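You operate a simulated robot arm through the tools that you are given. There is no shell and no other tool.

You are at the controls of a simulated robot arm. One attempt, no reset.

Task
Brush stiffener over the top of the white felt pad.
Fine: cream jar, green brush; seat the pad on the wooden board and leave it there; put brush and lid back. A coat counts when it lies all over at full strength: go over it till it gets no stronger.

It is judged by the outcome, as a careful person would: the job done as asked, and still so three seconds after it is handed in. It fails if anything else is knocked over, pushed out of place, dropped, spilled or broken. Lids that push on must go on centred and level and be pressed home; caps that screw on are set level and turned clockwise until they are tight.

Robot
A 6-joint arm with a two-finger parallel gripper, fixed in place. Base frame: the origin is at the foot of the arm, x ahead of it, y to its left, z up; the work surface is at about z = 840. Readings come in mm, degrees, newtons and seconds.
With the tool pointing down near the work surface it reaches from about 240 to 640 mm from the base axis. Its first joint turns from -66.0 to 66.0 degrees. Payload 2.7 kg.
Tool frame: the origin (TCP) lies between the finger pads and is the grasp point; the fingertips stand 23 mm ahead of it; z points along the fingers, y is the line along which they close. The gripper opens to 94 mm. The fingers are 38 mm wide and 10 mm thick; the gripper's body (54 by 96 mm) begins 39 mm behind the TCP.
Orientation is that of the tool frame in the base frame, as a unit quaternion [x, y, z, w]. With the fingers straight down and closing along the base's y, the tool's x points along the base's -x, its y along +y and its z along -z.

Tools
- The arm moves only by the tool step_arm. Its argument "deltas" is a list of rows, each an object of numbers (a shift or turn left out is 0, a gripper value left out holds the last): "x", "y", "z": the shift along the tool's x, y, z in mm; "rx", "ry", "rz": the turn, a rotation vector about the tool's x, y, z in degrees; "hand": the gripper command, from -1 (fully open) to 1 (shut), values between in proportion. In form: [{"x": .., "y": .., "z": .., "rx": .., "ry": .., "rz": .., "hand": ..}, ...]. A call has 1 to 20 rows; each row is the pose to reach, as a shift and turn from the pose commanded when the call began, along the tool's axes at that moment. Each row takes 0.2 s and may step no farther than 50 mm and 8.6 degrees from the row before; otherwise, or with a gripper value out of range, the whole call is refused. A pose out of reach is approached as far as the arm can. The call stops where the force on the tool passes 40 N (or 10 N more than at its start, if that is more) or the arm is blocked; 0.2 s more then pass. The fingers move at their own pace (about 45 mm/s each) and stop on an object; they squeeze with about 23 N. The grip force told is the motor's: it shows also when the fingers shut on nothing. Time passes only in rows, and 0.2 s behind the last, so rows that repeat a pose let the fingers close. It gives the time, the measured TCP pose, the force on the tool (base axes), the opening and the grip force at its end, in the units of the frame above (readings bear some noise), with the torque about the TCP (base axes, N m) and any sound that the robot's microphone picked up, and new pictures: "pictures" is both (left out), scene, wrist or none.
- Cameras (640 x 400 px; columns grow to the right, rows downward): "scene" is fixed at [71.3, -425.9, 1416.5]; the picture's right is [0.81, -0.59, 0.00], its down [-0.27, -0.37, -0.89] and it looks along [0.52, 0.72, -0.45] (base axes); focal length 348 px, centre (320, 200). "wrist" rides on the gripper at [86, 16, -75] in the tool frame; the picture's right is [-0.18, 0.98, 0.00], its down [-0.58, -0.11, -0.81] and it looks along [-0.79, -0.15, 0.59] (tool axes); focal length 243 px, centre (320, 200). There is no depth. A picture from a camera that has moved, and an enlarged one, comes with that camera's place and axes in the base frame and with its lens.
- zoom(camera, box): a new picture of the part [left, top, right, bottom] of that camera's present view, enlarged. No time passes.
- hand_in(): hands the job in; it is judged then, once.

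Places have to be worked out from the pictures, the camera data and where the tool is seen. Open the gripper and draw the arm clear of the work before you hand the job in, unless the task says otherwise.

The tools are called after "Call:" as a command line: name --argument value ..., lists and objects as JSON in quotes. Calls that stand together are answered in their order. step_arm: Moves the arm, as the interface text tells. Its arguments: {"type":"object","properties":{"deltas":{"type":"array","items":{"type":"object","properties":{"x":{"type":"number"},"y":{"type":"number"},"z":{"type":"number"},"rx":{"type":"number"},"ry":{"type":"number"},"rz":{"type":"number"},"hand":{"type":"number"}}}},"pictures":{"type":"string","enum":["both","scene","wrist","none"]}},"required":["deltas"]} The other tools are called the same way: zoom (camera, box) takes an enlarged picture of a part of a camera's view; hand_in () hands the job in.

At the start:

```text
clock: 0.0
tool_pos: [411.8, 53.2, 1181.2]
tool_rot: [0.0, 1.0, 0.0, 0.0]
wrist_force: [-0.7, -0.1, -0.3]
moment: [-0.02, 0.01, 0.01]
width: 93.8
finger_force: 0.1
```

scene: 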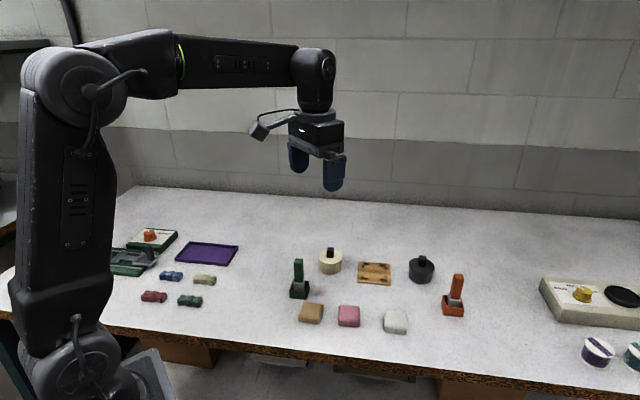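
wrist: 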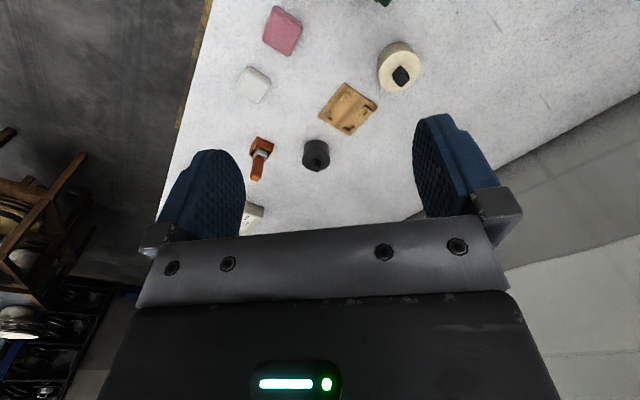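

I start by looking more closely at the work area in both cameras before moving anything.

Call:
zoom --camera "scene" --box '[270, 230, 490, 350]'

Call:
zoom --camera "wrist" --box '[200, 0, 460, 240]'

Call:
zoom --camera "scene" --box '[280, 235, 400, 335]'

```text
2.91 times, centred on (380, 290) of scene
camera zoom: at [71.3, -425.9, 1416.5], right [0.81, -0.59, 0.0], down [-0.27, -0.37, -0.89], along [0.52, 0.72, -0.45], focal length 1014 px, centre (146, -62)
```

zoom: 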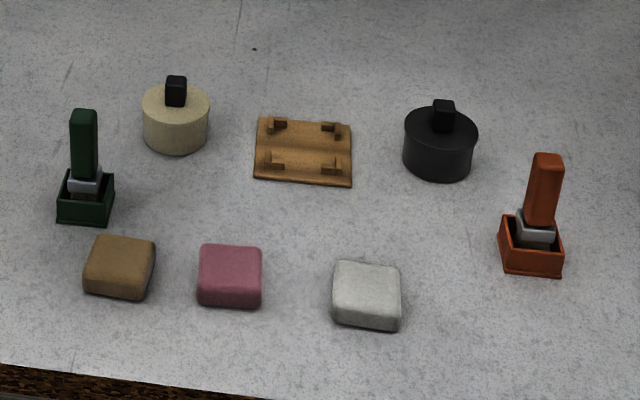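

```text
1.67 times, centred on (330, 120) of wrist
camera zoom: at [325.9, 69.5, 1256.7], right [0.18, 0.98, 0.0], down [0.58, -0.11, 0.81], along [0.79, -0.15, -0.59], focal length 404 px, centre (303, 333)
```

zoom: 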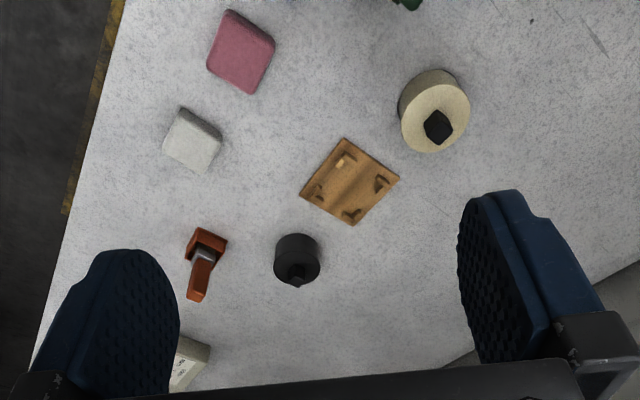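

```text
4.00 times, centred on (340, 285) of scene
camera zoom: at [71.3, -425.9, 1416.5], right [0.81, -0.59, 0.0], down [-0.27, -0.37, -0.89], along [0.52, 0.72, -0.45], focal length 1394 px, centre (240, -140)
```

zoom: 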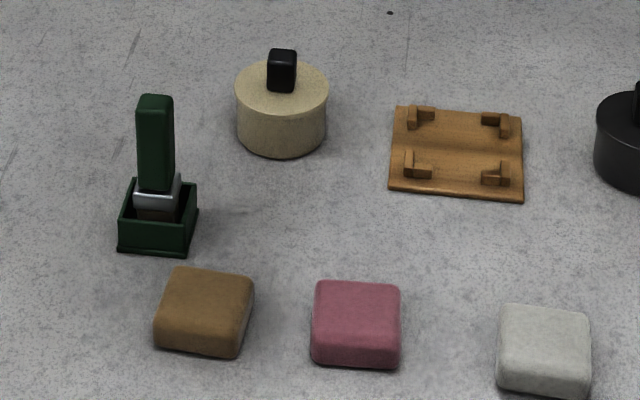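

The board sits near (603, 72), turned about 45°. The cream jar is near (531, 162), the green brush near (406, 121) and the white pad near (518, -81). I lower the arm in free air for a better wrist view.

Call:
step_arm --deltas '[{"x": 8, "y": -12, "z": 40}, {"x": 16, "y": -24, "z": 80}, {"x": 24, "y": -38, "z": 120}, {"x": 32, "y": -53, "z": 160}, {"x": 32, "y": -53, "z": 160}]' --pictures "both"

```text
clock: 1.2
tool_pos: [381.5, 0.8, 1022.7]
tool_rot: [0.001, 1.0, 0.0, 0.0]
wrist_force: [-0.5, -0.1, 0.3]
moment: [-0.02, 0.02, -0.02]
width: 93.9
finger_force: 0.1
camera wrist: at [294.5, 15.5, 1097.1], right [0.18, 0.98, 0.0], down [0.58, -0.11, 0.81], along [0.79, -0.15, -0.59], focal length 243 px, centre (320, 200)
```

scene: 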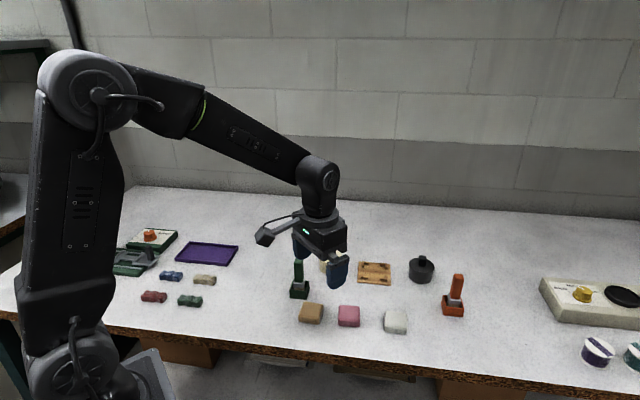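
wrist: 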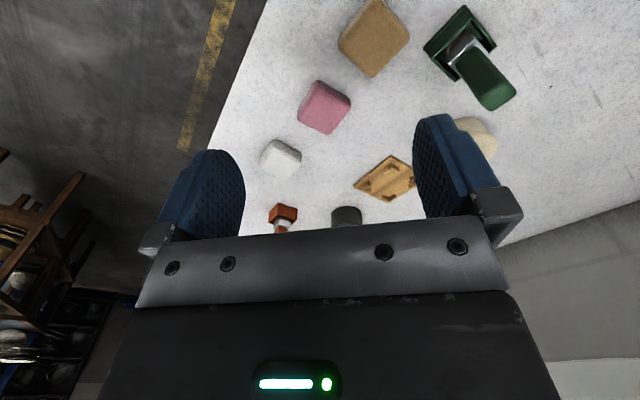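

The wrist view now shows the pads, board, green brush and jar. I zoom in to get their sizes and orientations.

Call:
zoom --camera "wrist" --box '[240, 70, 440, 220]'

Call:
zoom --camera "wrist" --box '[330, 0, 530, 125]'

Call:
zoom --camera "wrist" --box '[250, 120, 330, 190]'

Call:
zoom --camera "scene" --box '[350, 250, 420, 340]'

```text
2.67 times, centred on (340, 145) of wrist
camera zoom: at [294.5, 15.5, 1097.1], right [0.18, 0.98, 0.0], down [0.58, -0.11, 0.81], along [0.79, -0.15, -0.59], focal length 647 px, centre (267, 347)
```

zoom: 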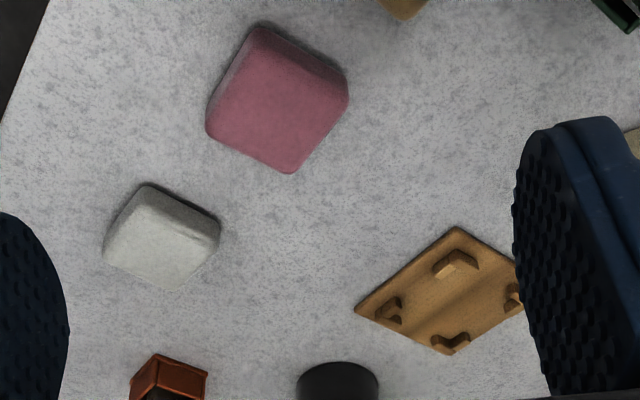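

```text
3.20 times, centred on (430, 62) of wrist
camera zoom: at [294.5, 15.5, 1097.1], right [0.18, 0.98, 0.0], down [0.58, -0.11, 0.81], along [0.79, -0.15, -0.59], focal length 776 px, centre (-32, 640)
```

zoom: 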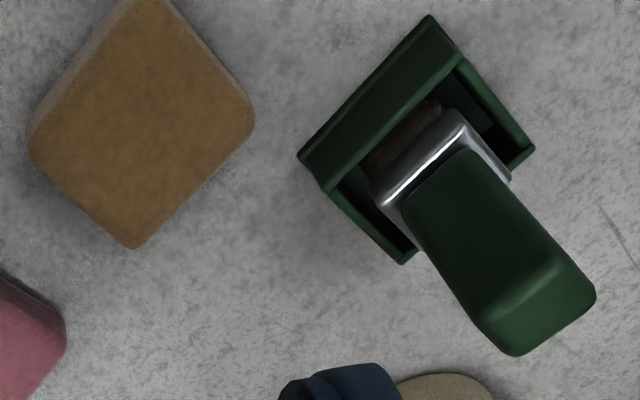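

```text
5.71 times, centred on (290, 155) of wrist
camera zoom: at [294.5, 15.5, 1097.1], right [0.18, 0.98, 0.0], down [0.58, -0.11, 0.81], along [0.79, -0.15, -0.59], focal length 1386 px, centre (491, 457)
```

zoom: 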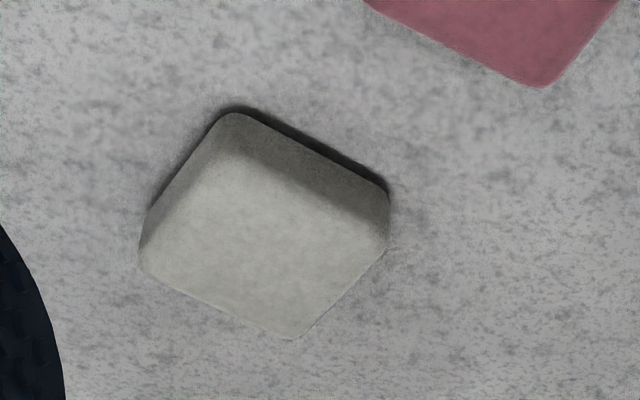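

```text
4.44 times, centred on (385, 295) of scene
camera zoom: at [71.3, -425.9, 1416.5], right [0.81, -0.59, 0.0], down [-0.27, -0.37, -0.89], along [0.52, 0.72, -0.45], focal length 1549 px, centre (31, -222)
```

zoom: 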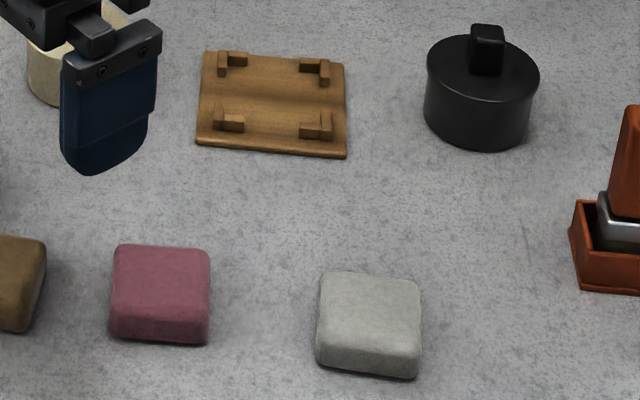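

The pad and board are both turned about 45°, and the brush stands upright with its top near z = 941. Next I move sideways so the wrist camera looks at the cream jar and the board.

Call:
step_arm --deltas '[{"y": 45}, {"y": 90}, {"y": 135}, {"y": 165, "z": 10}, {"y": 165, "z": 10}]' --pictures "wrist"

Call:
zoom --camera "wrist" --box '[270, 120, 400, 220]'

Call:
zoom --camera "wrist" --box '[200, 0, 440, 150]'

```text
clock: 2.4
tool_pos: [379.3, 166.0, 1011.5]
tool_rot: [-0.001, 1.0, -0.001, 0.0]
wrist_force: [-0.2, 0.9, 0.0]
moment: [0.04, 0.0, 0.03]
width: 93.9
finger_force: 0.0
camera wrist: at [293.7, 181.4, 1086.9], right [0.18, 0.98, 0.0], down [0.58, -0.11, 0.81], along [0.79, -0.15, -0.59], focal length 243 px, centre (320, 200)
```

wrist: 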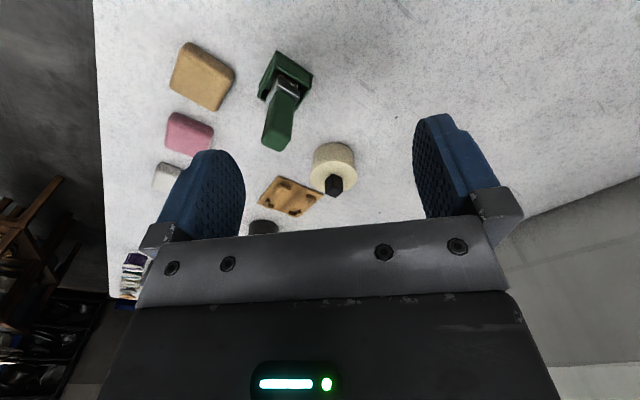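

```text
4.00 times, centred on (335, 170) of wrist
camera zoom: at [293.7, 181.4, 1086.9], right [0.18, 0.98, 0.0], down [0.58, -0.11, 0.81], along [0.79, -0.15, -0.59], focal length 970 px, centre (260, 320)
```

zoom: 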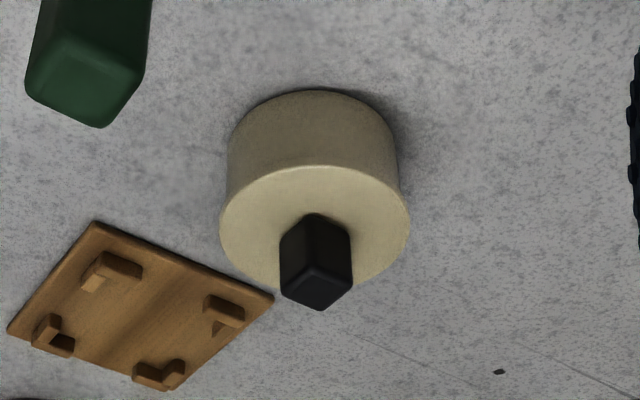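

```text
2.67 times, centred on (320, 75) of wrist
camera zoom: at [293.7, 181.4, 1086.9], right [0.18, 0.98, 0.0], down [0.58, -0.11, 0.81], along [0.79, -0.15, -0.59], focal length 647 px, centre (320, 533)
```

zoom: 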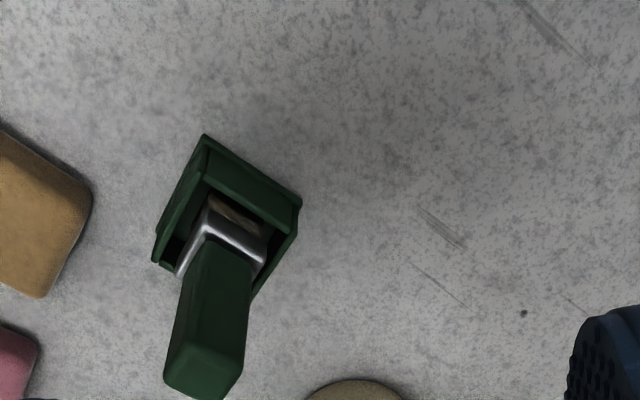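

The knob and brush are also turned about 45°. I turn the gripper 45° so its camera side faces away from the jar, and hover about 100 mm above the white pad.

Call:
step_arm --deltas '[{"x": -17, "y": -31, "rz": -6}, {"x": -34, "y": -62, "rz": -12}, {"x": -51, "y": -93, "rz": -18}, {"x": -68, "y": -124, "rz": -24}, {"x": -85, "y": -155, "rz": -30}, {"x": -102, "y": -186, "z": 15, "rz": -36}, {"x": -120, "y": -216, "z": 33, "rz": -41}, {"x": -139, "y": -245.8, "z": 51, "rz": -45}, {"x": -139, "y": -245.8, "z": 51, "rz": -45}]' --pictures "both"

Call:
zoom --camera "wrist" --box '[240, 20, 400, 140]'

```text
clock: 4.4
tool_pos: [520.6, -79.7, 961.3]
tool_rot: [-0.383, 0.924, 0.0, 0.001]
wrist_force: [-0.1, 0.2, 0.4]
moment: [0.02, 0.02, -0.01]
width: 94.0
finger_force: 0.0
camera wrist: at [447.3, -129.8, 1035.6], right [-0.57, 0.82, 0.0], down [0.49, 0.33, 0.81], along [0.66, 0.46, -0.59], focal length 243 px, centre (320, 200)
```

scene: 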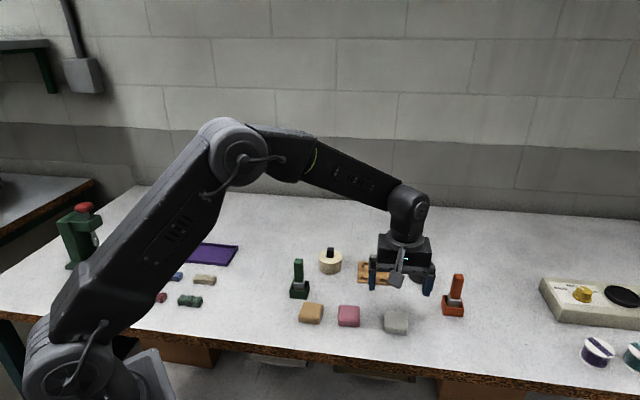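
wrist: 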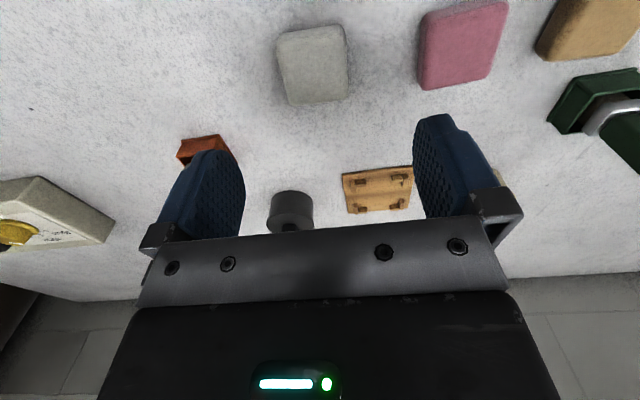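

```text
3.33 times, centred on (320, 80) of wrist
camera zoom: at [447.3, -129.8, 1035.6], right [-0.57, 0.82, 0.0], down [0.49, 0.33, 0.81], along [0.66, 0.46, -0.59], focal length 809 px, centre (320, 600)
```

zoom: 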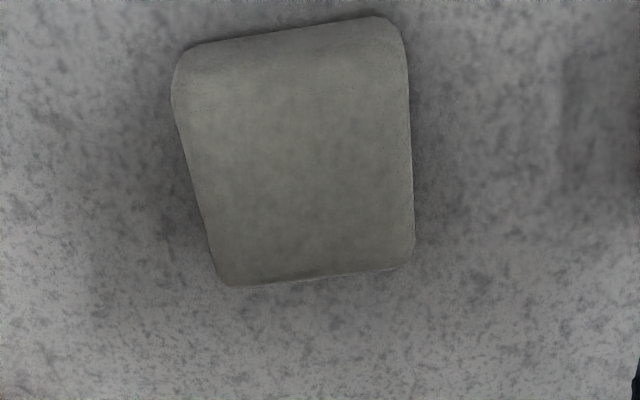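

The pad measures about 44 × 48 mm. Its centre lies about 4 mm toward tool -y, and it is turned about 3° from the gripper. I correct for that and go partway down to check.

Call:
step_arm --deltas '[{"x": 0, "y": -2, "z": 15, "rz": 1.6}, {"x": -0.3, "y": -4.2, "z": 30, "rz": 3.2}, {"x": -0.3, "y": -4.2, "z": 50, "rz": 3.2}, {"x": -0.3, "y": -4.2, "z": 50, "rz": 3.2}]' --pictures "both"

Call:
zoom --camera "wrist" --box '[220, 40, 420, 190]'

Call:
zoom --camera "scene" --box '[350, 250, 450, 350]'

```text
clock: 5.4
tool_pos: [523.9, -82.5, 911.1]
tool_rot: [-0.357, 0.934, 0.001, 0.0]
wrist_force: [0.3, -0.8, -0.6]
moment: [-0.02, -0.03, 0.02]
width: 94.1
finger_force: 0.0
camera wrist: at [447.8, -128.6, 985.7], right [-0.52, 0.86, 0.0], down [0.51, 0.31, 0.81], along [0.69, 0.42, -0.59], focal length 243 px, centre (320, 200)
```

scene: 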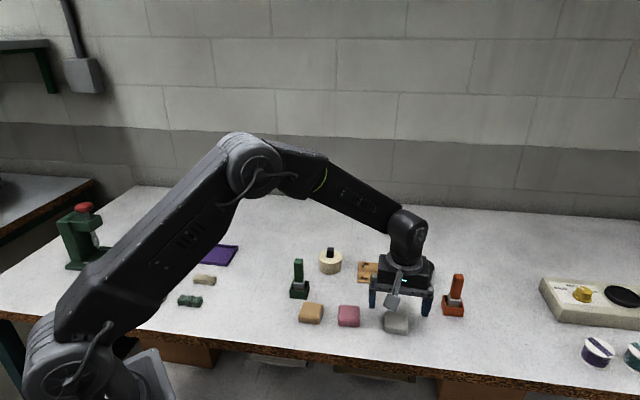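
wrist: 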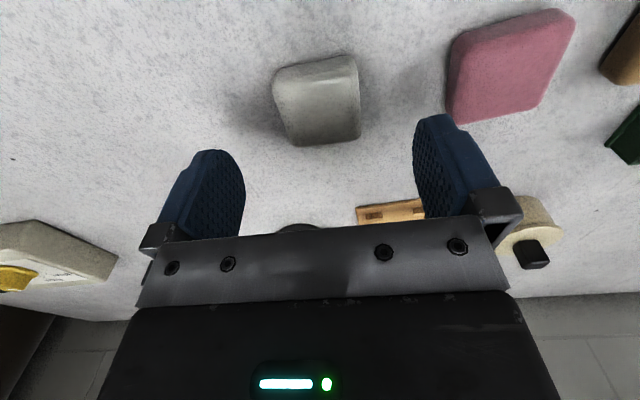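

```text
2.67 times, centred on (320, 115) of wrist
camera zoom: at [447.8, -128.6, 985.7], right [-0.52, 0.86, 0.0], down [0.51, 0.31, 0.81], along [0.69, 0.42, -0.59], focal length 647 px, centre (320, 427)
```

zoom: 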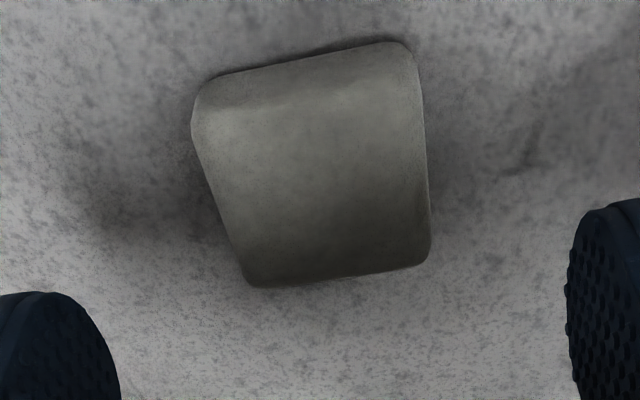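

```text
4.00 times, centred on (400, 300) of scene
camera zoom: at [71.3, -425.9, 1416.5], right [0.81, -0.59, 0.0], down [-0.27, -0.37, -0.89], along [0.52, 0.72, -0.45], focal length 1394 px, centre (0, -200)
```

zoom: 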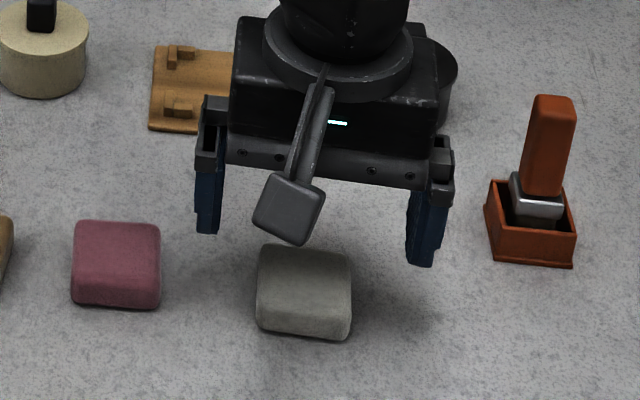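

The pad is now centred under the gripper, within about 1 mm and aligned. Its top is near z = 860, and I keep the fingertips about 9 mm above the table so they clear the board's clips later. I go down and close.

Call:
step_arm --deltas '[{"x": 0.8, "y": 0.3, "z": 12, "hand": -1}, {"x": 0.8, "y": 0.3, "z": 25, "hand": -1}, {"x": 0.8, "y": 0.3, "z": 38, "hand": -1}, {"x": 0.8, "y": 0.3, "z": 38, "hand": -1}, {"x": 0.8, "y": 0.3, "z": 38, "hand": 1}, {"x": 0.8, "y": 0.3, "z": 38, "hand": 1}, {"x": 0.8, "y": 0.3, "z": 38, "hand": 1}, {"x": 0.8, "y": 0.3, "z": 38, "hand": 1}, {"x": 0.8, "y": 0.3, "z": 38, "hand": 1}]' --pictures "both"

Call:
zoom --camera "scene" --box '[350, 250, 450, 350]'

```text
clock: 7.4
tool_pos: [522.1, -82.6, 871.5]
tool_rot: [-0.357, 0.934, 0.0, 0.001]
wrist_force: [-0.5, 0.8, 0.1]
moment: [0.01, 0.01, -0.01]
width: 47.0
finger_force: 23.4
camera wrist: at [447.0, -129.0, 947.7], right [-0.52, 0.86, 0.0], down [0.51, 0.31, 0.81], along [0.69, 0.42, -0.59], focal length 243 px, centre (320, 200)
```

scene: 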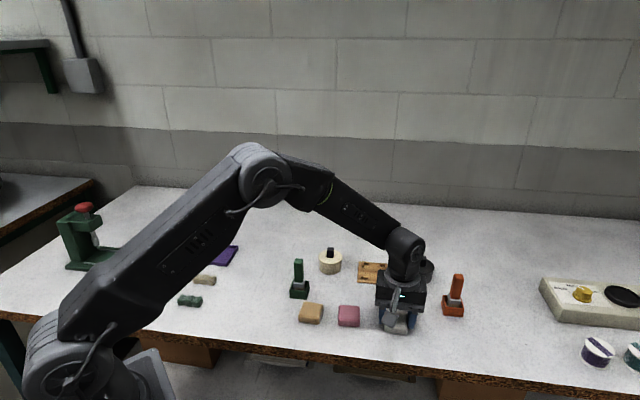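
wrist: 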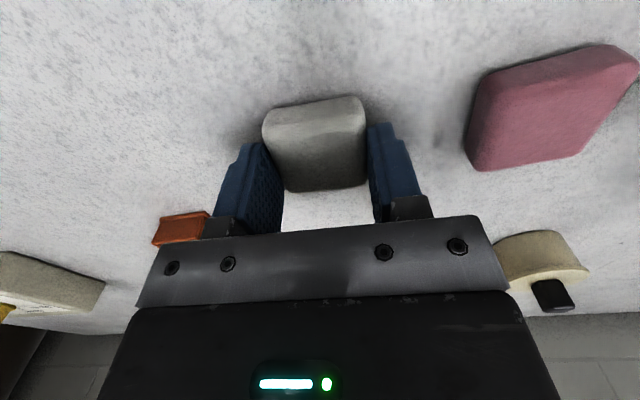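

```text
4.00 times, centred on (400, 300) of scene
camera zoom: at [71.3, -425.9, 1416.5], right [0.81, -0.59, 0.0], down [-0.27, -0.37, -0.89], along [0.52, 0.72, -0.45], focal length 1394 px, centre (0, -200)
```

zoom: 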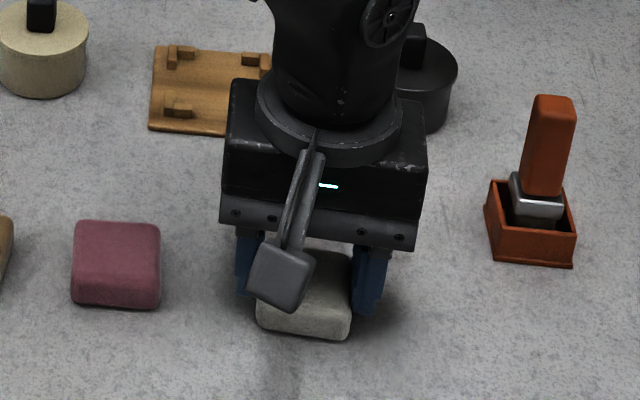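

The grip holds at 47 mm. I lift straight up 80 mm, then carry the pad over to hover above the board.

Call:
step_arm --deltas '[{"z": -15, "hand": 1}, {"z": -45}, {"z": -80}, {"x": -38, "y": 15, "z": -85}, {"x": -76, "y": 31, "z": -85}, {"x": -114, "y": 46, "z": -85}, {"x": -152, "y": 62, "z": -85}, {"x": -152, "y": 62, "z": -85}]' --pictures "both"

Call:
zoom --camera "wrist" --box '[210, 0, 430, 200]'

```text
clock: 9.2
tool_pos: [593.3, 64.8, 956.1]
tool_rot: [-0.356, 0.934, 0.001, 0.0]
wrist_force: [-0.6, 0.3, -1.1]
moment: [0.02, -0.03, 0.03]
width: 46.7
finger_force: 23.8
camera wrist: at [518.4, 19.3, 1032.1], right [-0.52, 0.86, 0.0], down [0.51, 0.31, 0.81], along [0.69, 0.42, -0.59], focal length 243 px, centre (320, 200)
```

scene: 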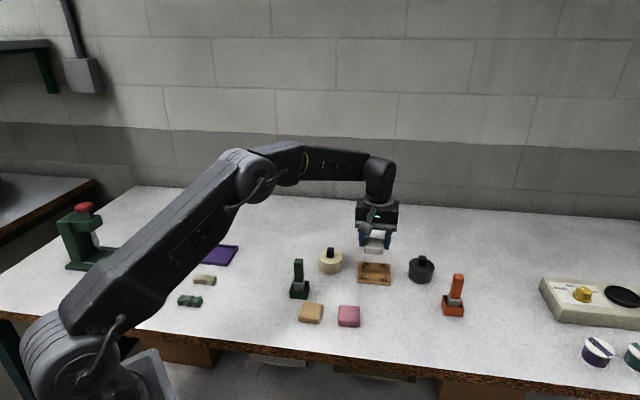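
wrist: 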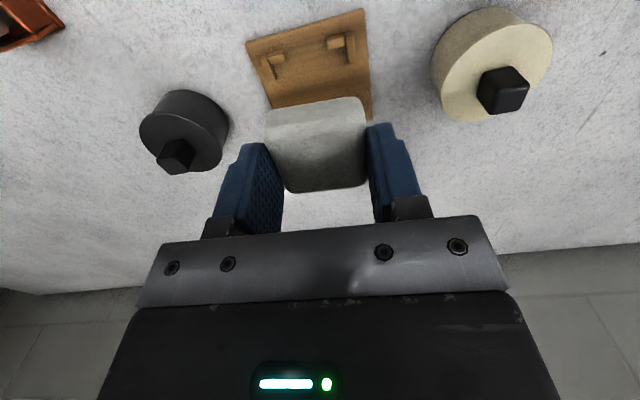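

```text
2.00 times, centred on (320, 100) of wrist
camera zoom: at [518.4, 19.3, 1032.1], right [-0.52, 0.86, 0.0], down [0.51, 0.31, 0.81], along [0.69, 0.42, -0.59], focal length 485 px, centre (320, 400)
```

zoom: 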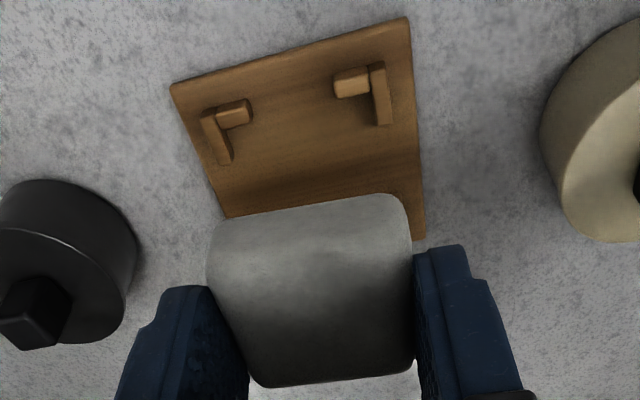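

Board and clips are clearly visible beneath the pad. I zoom on the clips to find the seat's exact centre and angle.

Call:
zoom --camera "wrist" --box '[240, 0, 310, 110]'

Call:
zoom --camera "wrist" --box '[310, 0, 380, 110]'

Call:
zoom --camera "scene" --box '[345, 235, 405, 295]'

```text
3.64 times, centred on (275, 55) of wrist
camera zoom: at [518.4, 19.3, 1032.1], right [-0.52, 0.86, 0.0], down [0.51, 0.31, 0.81], along [0.69, 0.42, -0.59], focal length 882 px, centre (484, 727)
```

zoom: 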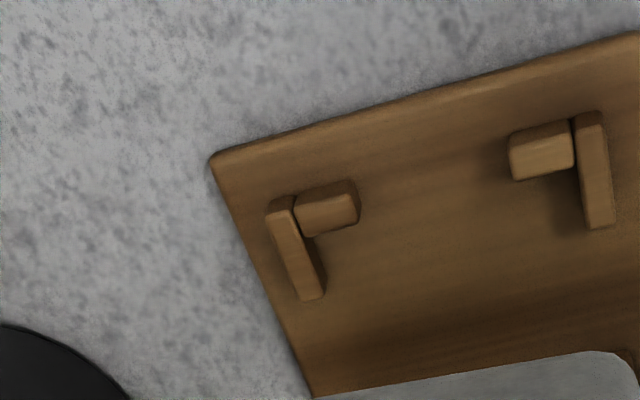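

```text
3.64 times, centred on (345, 55) of wrist
camera zoom: at [518.4, 19.3, 1032.1], right [-0.52, 0.86, 0.0], down [0.51, 0.31, 0.81], along [0.69, 0.42, -0.59], focal length 882 px, centre (229, 727)
```

zoom: 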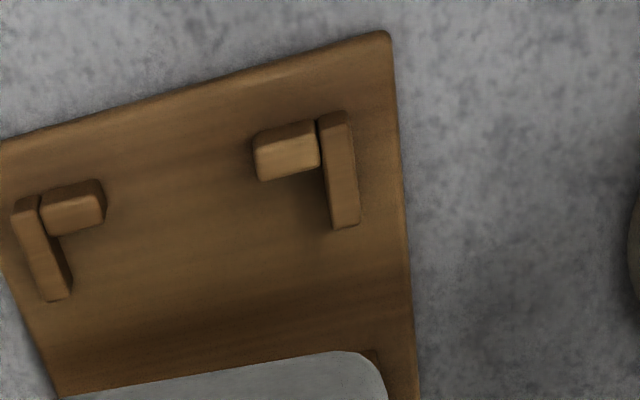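

```text
6.67 times, centred on (375, 265) of scene
camera zoom: at [71.3, -425.8, 1416.5], right [0.81, -0.59, 0.0], down [-0.27, -0.37, -0.89], along [0.52, 0.72, -0.45], focal length 2323 px, centre (-47, -233)
```

zoom: 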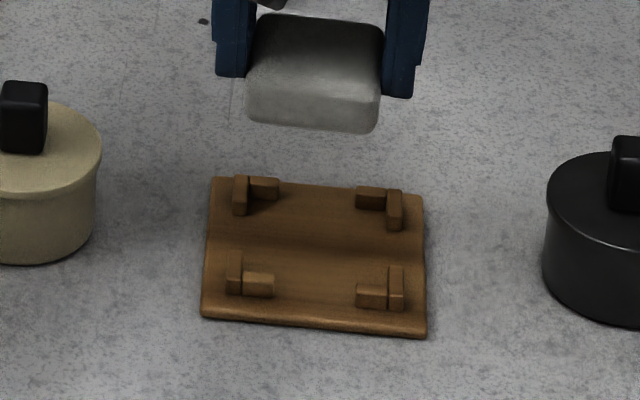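

The seat between the clips is about 55 × 55 mm, centred about (-13.5, -6) from the tool and turned -2.8°. The pad sits centred in the grip, so I shift over the seat, turn to match, lower partway and look again.

Call:
step_arm --deltas '[{"x": -7, "y": -3, "z": 0, "rz": -1.4}, {"x": -13.4, "y": -5.8, "z": 10, "rz": -2.8}, {"x": -13.4, "y": -5.8, "z": 35, "rz": -2.8}, {"x": -13.4, "y": -5.8, "z": 45, "rz": -2.8}, {"x": -13.4, "y": -5.8, "z": 45, "rz": -2.8}]' --pictures "both"

Call:
zoom --camera "wrist" --box '[220, 0, 420, 160]'

Call:
zoom --camera "scene" --box '[345, 225, 405, 295]'

```text
clock: 10.4
tool_pos: [606.9, 69.3, 911.7]
tool_rot: [-0.38, 0.925, 0.001, 0.001]
wrist_force: [0.9, -0.1, -0.4]
moment: [-0.02, 0.02, 0.0]
width: 46.6
finger_force: 23.2
camera wrist: at [534.4, 19.4, 987.0], right [-0.56, 0.83, 0.0], down [0.49, 0.33, 0.81], along [0.67, 0.45, -0.59], focal length 243 px, centre (320, 200)
```

scene: 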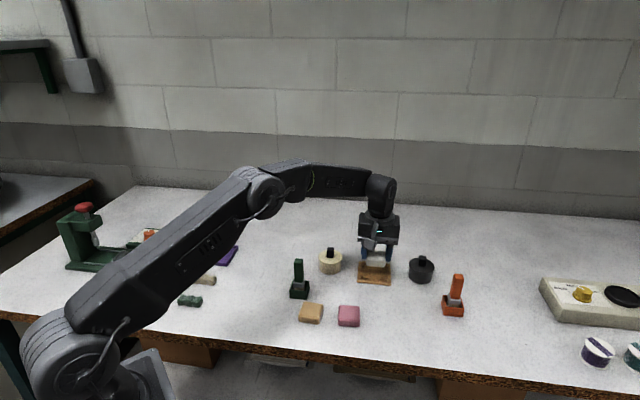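
wrist: 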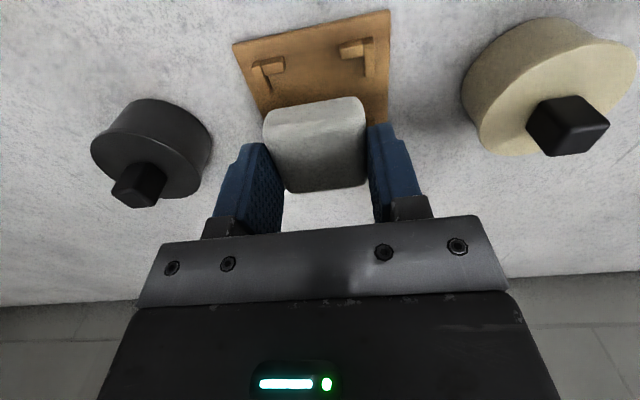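

```text
2.50 times, centred on (320, 80) of wrist
camera zoom: at [534.4, 19.4, 987.0], right [-0.56, 0.83, 0.0], down [0.49, 0.33, 0.81], along [0.67, 0.45, -0.59], focal length 606 px, centre (320, 500)
```

zoom: 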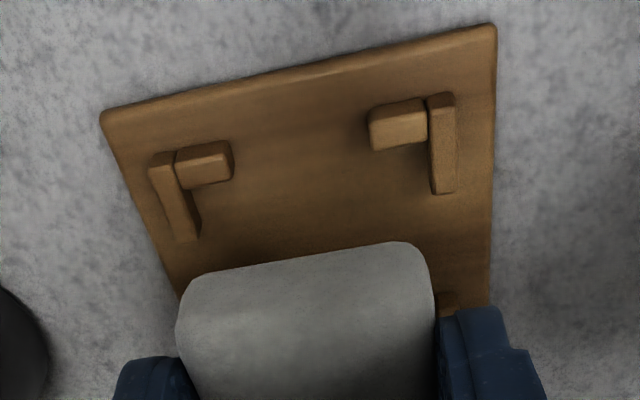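

```text
5.71 times, centred on (375, 260) of scene
camera zoom: at [71.3, -425.9, 1416.5], right [0.81, -0.59, 0.0], down [-0.27, -0.37, -0.89], along [0.52, 0.72, -0.45], focal length 1991 px, centre (6, -143)
```

zoom: 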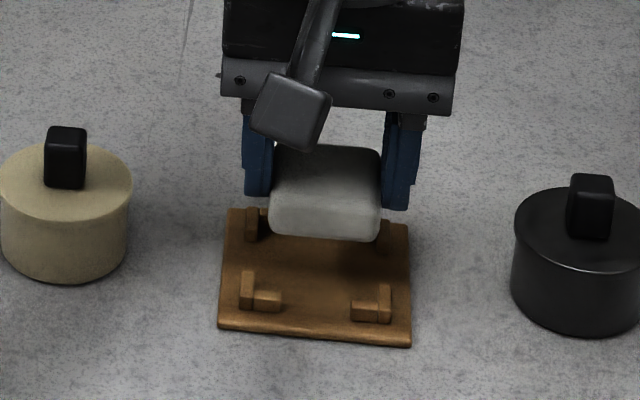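

The seat's centre is within about 1.5 mm of the pad, with 4 to 5 mm of clearance all round. I make a small correction and lower the pad to just above the board.

Call:
step_arm --deltas '[{"x": -1, "y": 0.4, "z": 10}, {"x": -1, "y": 0.4, "z": 20}, {"x": -1, "y": 0.4, "z": 28}, {"x": -1, "y": 0.4, "z": 31}, {"x": -1, "y": 0.4, "z": 32.5}, {"x": -1, "y": 0.4, "z": 32.5}]' --pictures "both"

Call:
zoom --camera "scene" --box '[345, 225, 405, 295]'

Call:
zoom --camera "wrist" --box '[220, 30, 420, 200]'

```text
clock: 11.8
tool_pos: [609.7, 70.6, 879.9]
tool_rot: [-0.379, 0.925, 0.0, 0.001]
wrist_force: [0.0, -0.4, 0.0]
moment: [-0.03, -0.03, 0.02]
width: 46.8
finger_force: 23.2
camera wrist: at [535.2, 20.2, 955.2], right [-0.56, 0.83, 0.0], down [0.49, 0.33, 0.81], along [0.67, 0.45, -0.59], focal length 243 px, centre (320, 200)
```

scene: 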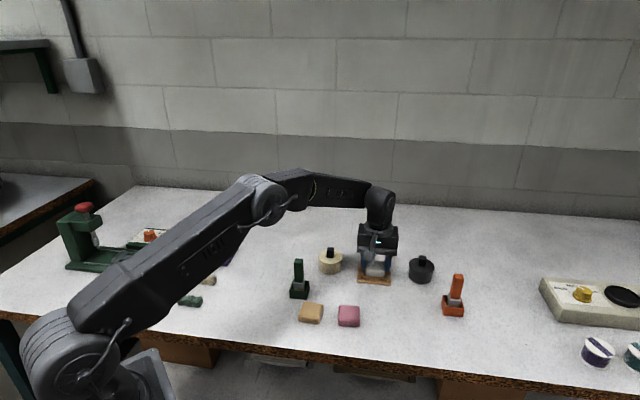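
wrist: 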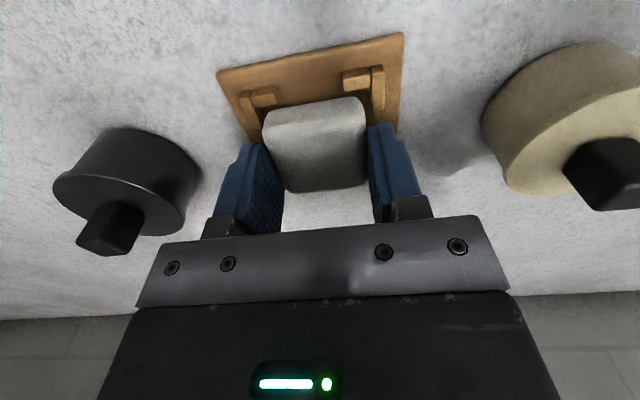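

```text
5.71 times, centred on (375, 260) of scene
camera zoom: at [71.3, -425.9, 1416.5], right [0.81, -0.59, 0.0], down [-0.27, -0.37, -0.89], along [0.52, 0.72, -0.45], focal length 1991 px, centre (6, -143)
```

zoom: 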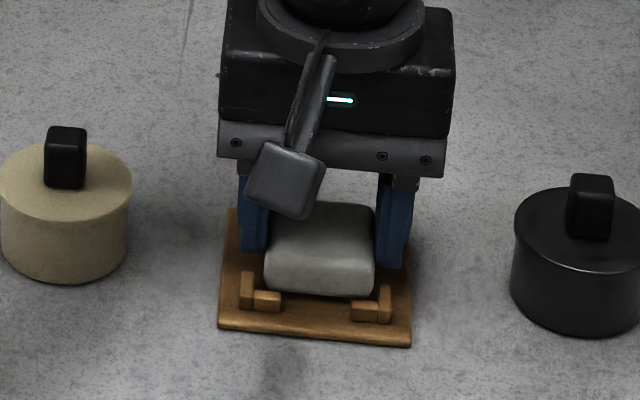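

```text
2.35 times, centred on (320, 115) of wrist
camera zoom: at [535.2, 20.2, 955.2], right [-0.56, 0.83, 0.0], down [0.49, 0.33, 0.81], along [0.67, 0.45, -0.59], focal length 571 px, centre (320, 400)
```

zoom: 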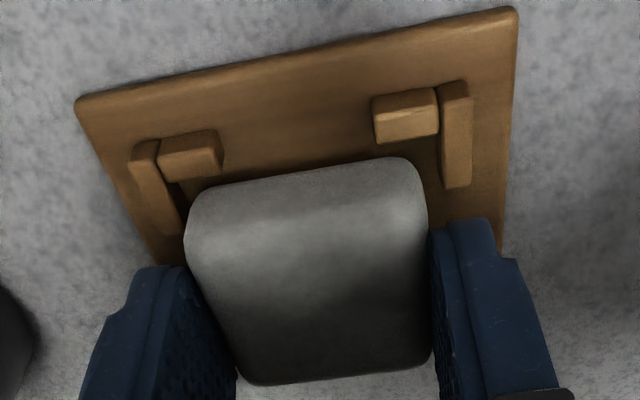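

The pad is inside the clips with clearance on all visible sides, and the force is still zero. I lower it in small steps until it touches the board.

Call:
step_arm --deltas '[{"z": 1}, {"z": 1.6}, {"z": 2.2}, {"z": 2.2}]' --pictures "none"

```text
clock: 12.8
tool_pos: [607.9, 71.1, 877.8]
tool_rot: [-0.379, 0.925, -0.001, 0.0]
wrist_force: [0.4, 0.1, -0.9]
moment: [0.02, 0.01, 0.05]
width: 46.8
finger_force: 23.0
```

Still no contact force, so I lower a little more in half-millimetre steps.

Call:
step_arm --deltas '[{"z": 0.5}, {"z": 1.0}, {"z": 1.0}]' --pictures "none"

```text
clock: 13.6
tool_pos: [608.4, 70.3, 877.7]
tool_rot: [-0.379, 0.925, -0.001, 0.0]
wrist_force: [0.0, -0.5, 3.2]
moment: [0.01, 0.03, 0.01]
width: 46.8
finger_force: 22.7
```

There is contact at about 3 N, so the pad is resting on the board. I open the fingers moderately and rise to look.

Call:
step_arm --deltas '[{"z": -0.5, "hand": -0.2}, {"z": -0.5, "hand": -0.5}, {"z": -0.5, "hand": -0.5}, {"z": -10, "hand": -0.5}, {"z": -35, "hand": -0.5}, {"z": -70, "hand": -0.5}, {"x": 20, "z": -90, "hand": -0.5}, {"x": 20, "z": -90, "hand": -0.5}]' --pictures "both"

Call:
zoom --camera "wrist" --box '[220, 0, 420, 160]'

Call:
zoom --camera "scene" --box '[345, 235, 405, 295]'

```text
clock: 15.4
tool_pos: [594.6, 57.0, 967.5]
tool_rot: [-0.379, 0.925, 0.0, -0.001]
wrist_force: [0.4, 0.0, 0.0]
moment: [0.01, 0.03, 0.01]
width: 70.7
finger_force: 0.1
camera wrist: at [521.2, 6.5, 1042.5], right [-0.56, 0.83, 0.0], down [0.49, 0.33, 0.81], along [0.67, 0.45, -0.59], focal length 243 px, centre (320, 200)
```

scene: 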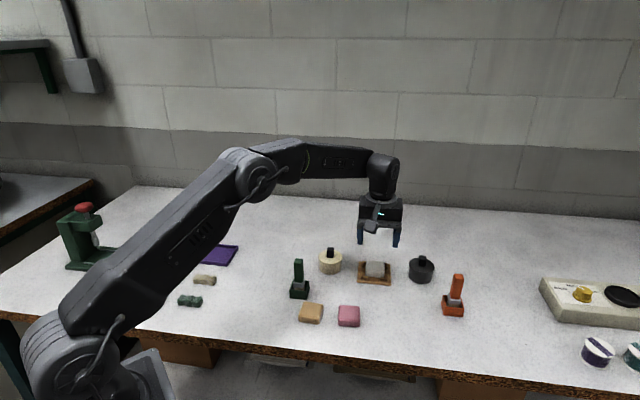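
wrist: 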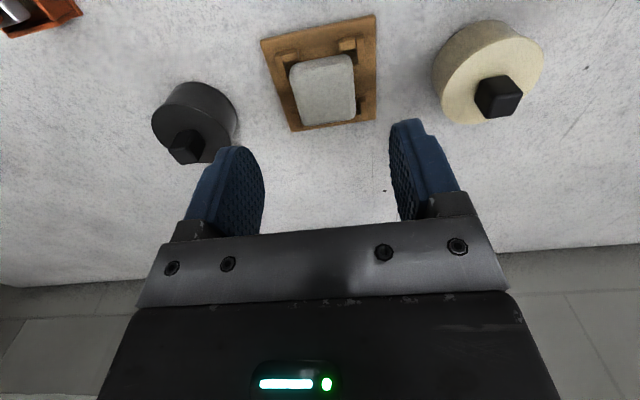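

```text
2.50 times, centred on (320, 80) of wrist
camera zoom: at [521.2, 6.5, 1042.5], right [-0.56, 0.83, 0.0], down [0.49, 0.33, 0.81], along [0.67, 0.45, -0.59], focal length 606 px, centre (320, 500)
```

zoom: 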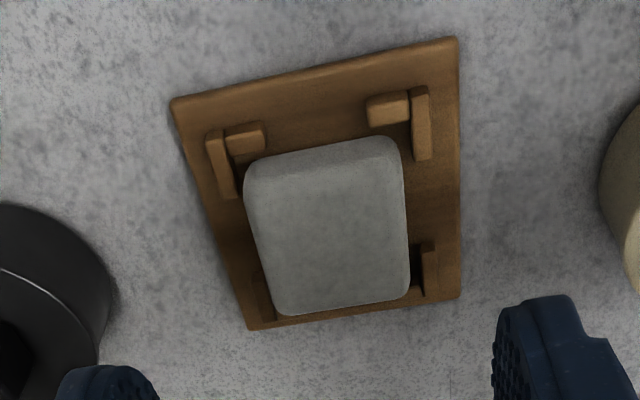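

```text
6.67 times, centred on (375, 265) of scene
camera zoom: at [71.3, -425.9, 1416.5], right [0.81, -0.59, 0.0], down [-0.27, -0.37, -0.89], along [0.52, 0.72, -0.45], focal length 2323 px, centre (-47, -233)
```

zoom: 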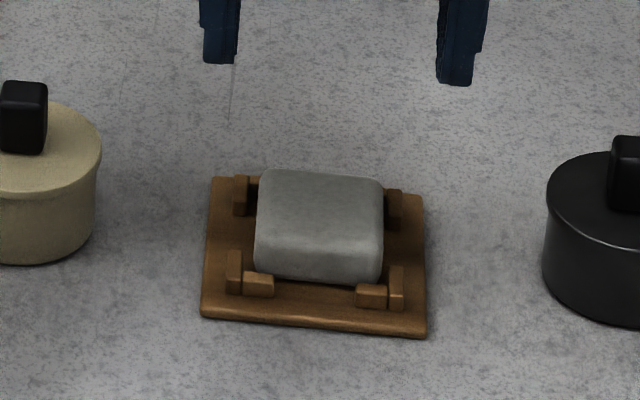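

The pad sits flat between the four clips with about 5 mm clearance on each side. Next is the cream jar, so I hover above it for a close look at the lid and knob.

Call:
step_arm --deltas '[{"x": -8, "y": 39, "z": 0, "hand": -0.5}, {"x": -16, "y": 78, "z": 0}, {"x": -25, "y": 117, "z": 0}, {"x": -25, "y": 117, "z": 0}]' --pictures "both"

Call:
zoom --camera "wrist" --box '[240, 20, 400, 140]'

Call:
zoom --camera "scene" --box '[305, 240, 355, 285]'

```text
clock: 16.4
tool_pos: [531.0, 157.8, 967.8]
tool_rot: [-0.379, 0.925, 0.0, 0.0]
wrist_force: [0.2, 0.5, -0.3]
moment: [0.02, 0.01, 0.01]
width: 70.4
finger_force: 0.1
camera wrist: at [457.2, 107.3, 1042.2], right [-0.56, 0.83, 0.0], down [0.49, 0.33, 0.81], along [0.67, 0.45, -0.59], focal length 243 px, centre (320, 200)
```

scene: 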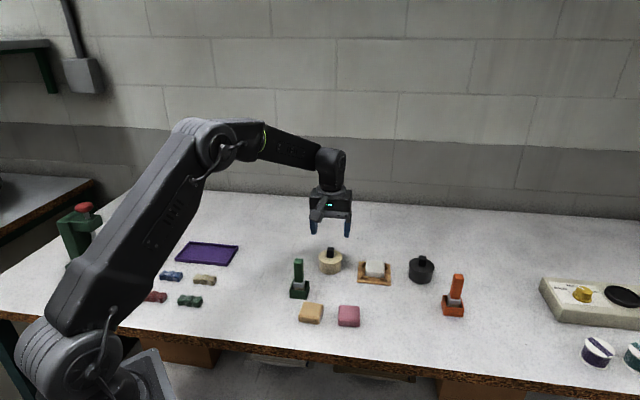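
wrist: 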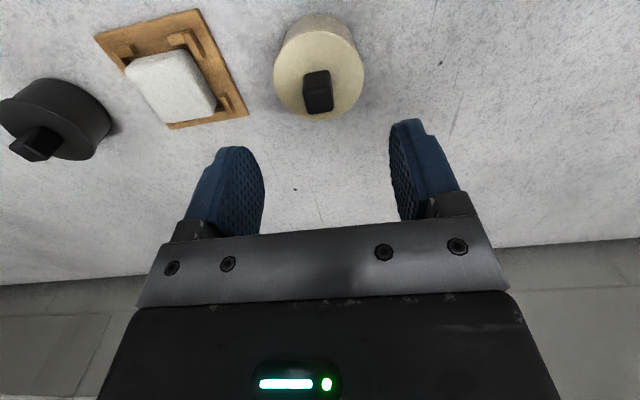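

```text
3.33 times, centred on (320, 80) of wrist
camera zoom: at [457.2, 107.3, 1042.2], right [-0.56, 0.83, 0.0], down [0.49, 0.33, 0.81], along [0.67, 0.45, -0.59], focal length 809 px, centre (320, 600)
```

zoom: 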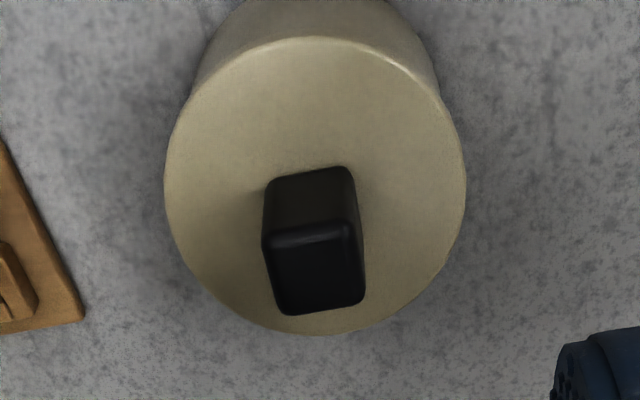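

```text
8.89 times, centred on (330, 262) of scene
camera zoom: at [71.3, -425.8, 1416.5], right [0.81, -0.59, 0.0], down [-0.27, -0.37, -0.89], along [0.52, 0.72, -0.45], focal length 3098 px, centre (231, -356)
```

zoom: 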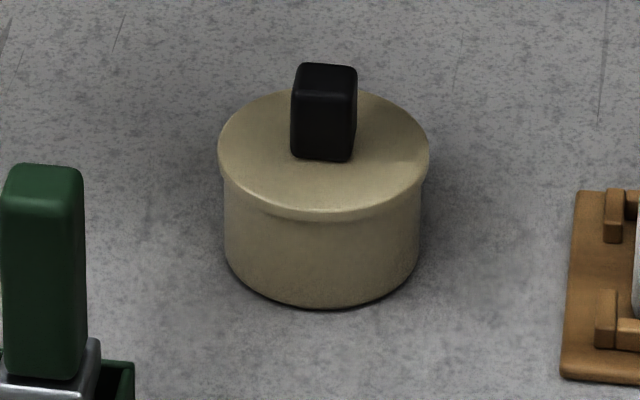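

The lid is a thin push-on disc centred under the tool, with its top near z = 877. The knob is about 13 × 16 mm with its top near z = 901. I descend around the knob and grip it.

Call:
step_arm --deltas '[{"x": 0, "y": -0.8, "z": 20, "rz": -1.4, "hand": -0.4}, {"x": 0, "y": -0.8, "z": 40, "rz": -1.4, "hand": -0.2}, {"x": 0, "y": -0.8, "z": 55, "rz": -1.4, "hand": 0}, {"x": 0, "y": -0.8, "z": 62, "rz": -1.4, "hand": 0}, {"x": 0, "y": -0.8, "z": 62, "rz": -1.4, "hand": 0}]' --pictures "both"

Call:
zoom --camera "wrist" --box '[240, 80, 400, 220]'

Call:
zoom --camera "scene" --box '[305, 235, 360, 285]'

```text
clock: 17.6
tool_pos: [530.7, 156.4, 905.4]
tool_rot: [-0.39, 0.921, 0.0, 0.0]
wrist_force: [-0.5, -0.6, 0.2]
moment: [0.0, -0.04, 0.02]
width: 46.8
finger_force: 0.1
camera wrist: at [458.5, 104.7, 980.2], right [-0.58, 0.82, 0.0], down [0.48, 0.34, 0.81], along [0.66, 0.47, -0.59], focal length 243 px, centre (320, 200)
```

scene: 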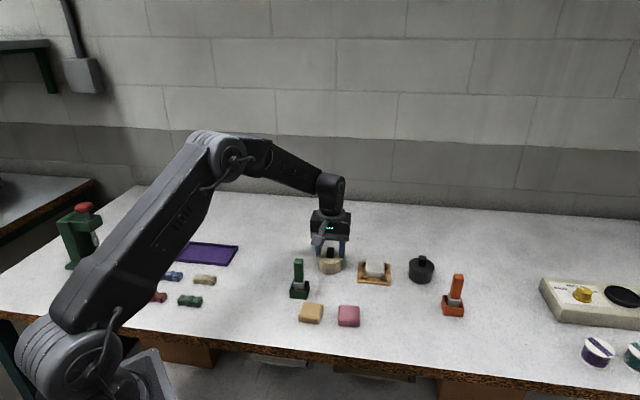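
wrist: 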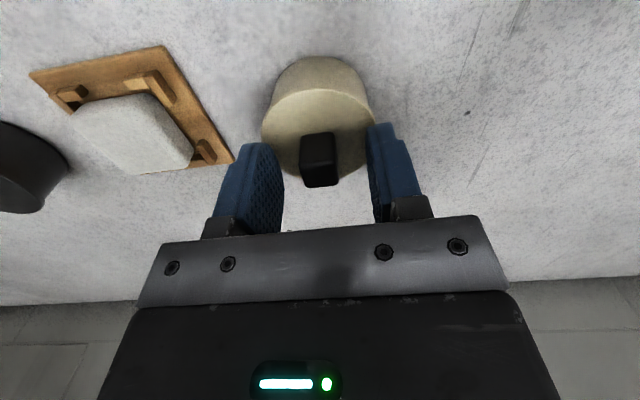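

```text
2.86 times, centred on (320, 150) of wrist
camera zoom: at [458.5, 104.7, 980.2], right [-0.58, 0.82, 0.0], down [0.48, 0.34, 0.81], along [0.66, 0.47, -0.59], focal length 693 px, centre (320, 343)
```

zoom: 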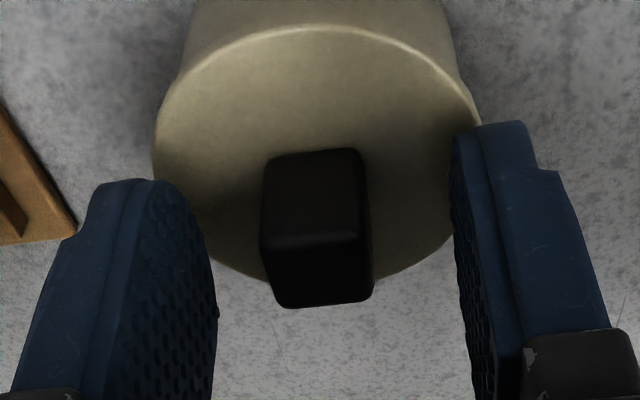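

```text
8.00 times, centred on (332, 260) of scene
camera zoom: at [71.3, -425.9, 1416.5], right [0.81, -0.59, 0.0], down [-0.27, -0.37, -0.89], along [0.52, 0.72, -0.45], focal length 2788 px, centre (220, -280)
```

zoom: 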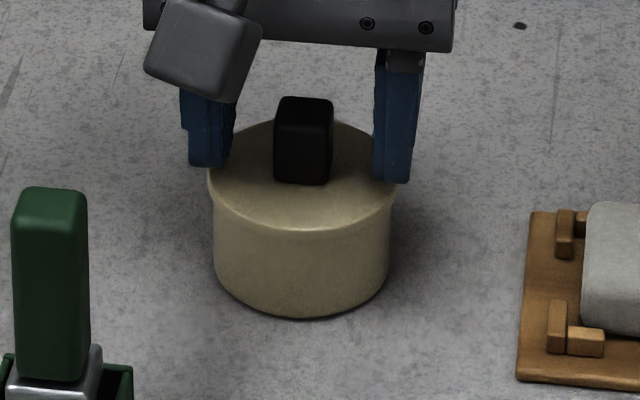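

The fingers straddle the knob evenly with the tips just above the lid. I close on the knob.

Call:
step_arm --deltas '[{"x": -0.6, "z": 1, "hand": 0.5}, {"x": -0.6, "z": 1, "hand": 1}, {"x": -0.6, "z": 1, "hand": 1}, {"x": -0.6, "z": 1, "hand": 1}, {"x": -0.6, "z": 1, "hand": 1}]' --pictures "wrist"

```text
clock: 18.8
tool_pos: [531.7, 155.8, 904.1]
tool_rot: [-0.391, 0.92, 0.0, -0.001]
wrist_force: [-0.3, 0.9, -0.9]
moment: [0.01, 0.03, 0.02]
width: 17.5
finger_force: 23.0
heard: snap
camera wrist: at [459.0, 105.2, 979.2], right [-0.58, 0.82, 0.0], down [0.48, 0.34, 0.81], along [0.66, 0.47, -0.59], focal length 243 px, centre (320, 200)
```

wrist: 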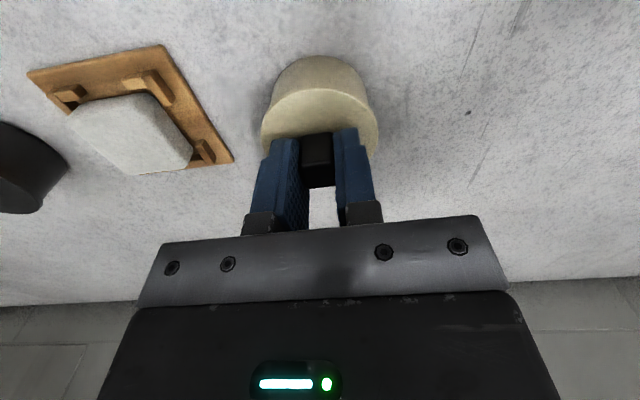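

I gripped at 17.5 mm and heard a snap, so I check whether the lid has come loose before lifting.

Call:
zoom --camera "scene" --box '[305, 235, 360, 285]'

Call:
zoom --camera "wrist" --box '[240, 40, 400, 220]'

```text
8.00 times, centred on (332, 260) of scene
camera zoom: at [71.3, -425.9, 1416.5], right [0.81, -0.59, 0.0], down [-0.27, -0.37, -0.89], along [0.52, 0.72, -0.45], focal length 2788 px, centre (220, -280)
```

zoom: 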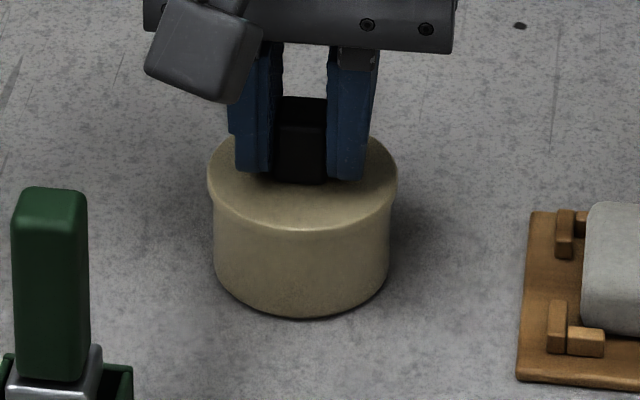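

```text
2.22 times, centred on (320, 130) of wrist
camera zoom: at [459.0, 105.2, 979.2], right [-0.58, 0.82, 0.0], down [0.48, 0.34, 0.81], along [0.66, 0.47, -0.59], focal length 539 px, centre (320, 356)
```

zoom: 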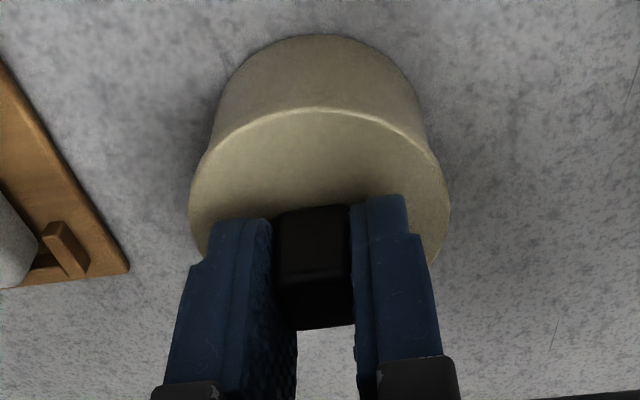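

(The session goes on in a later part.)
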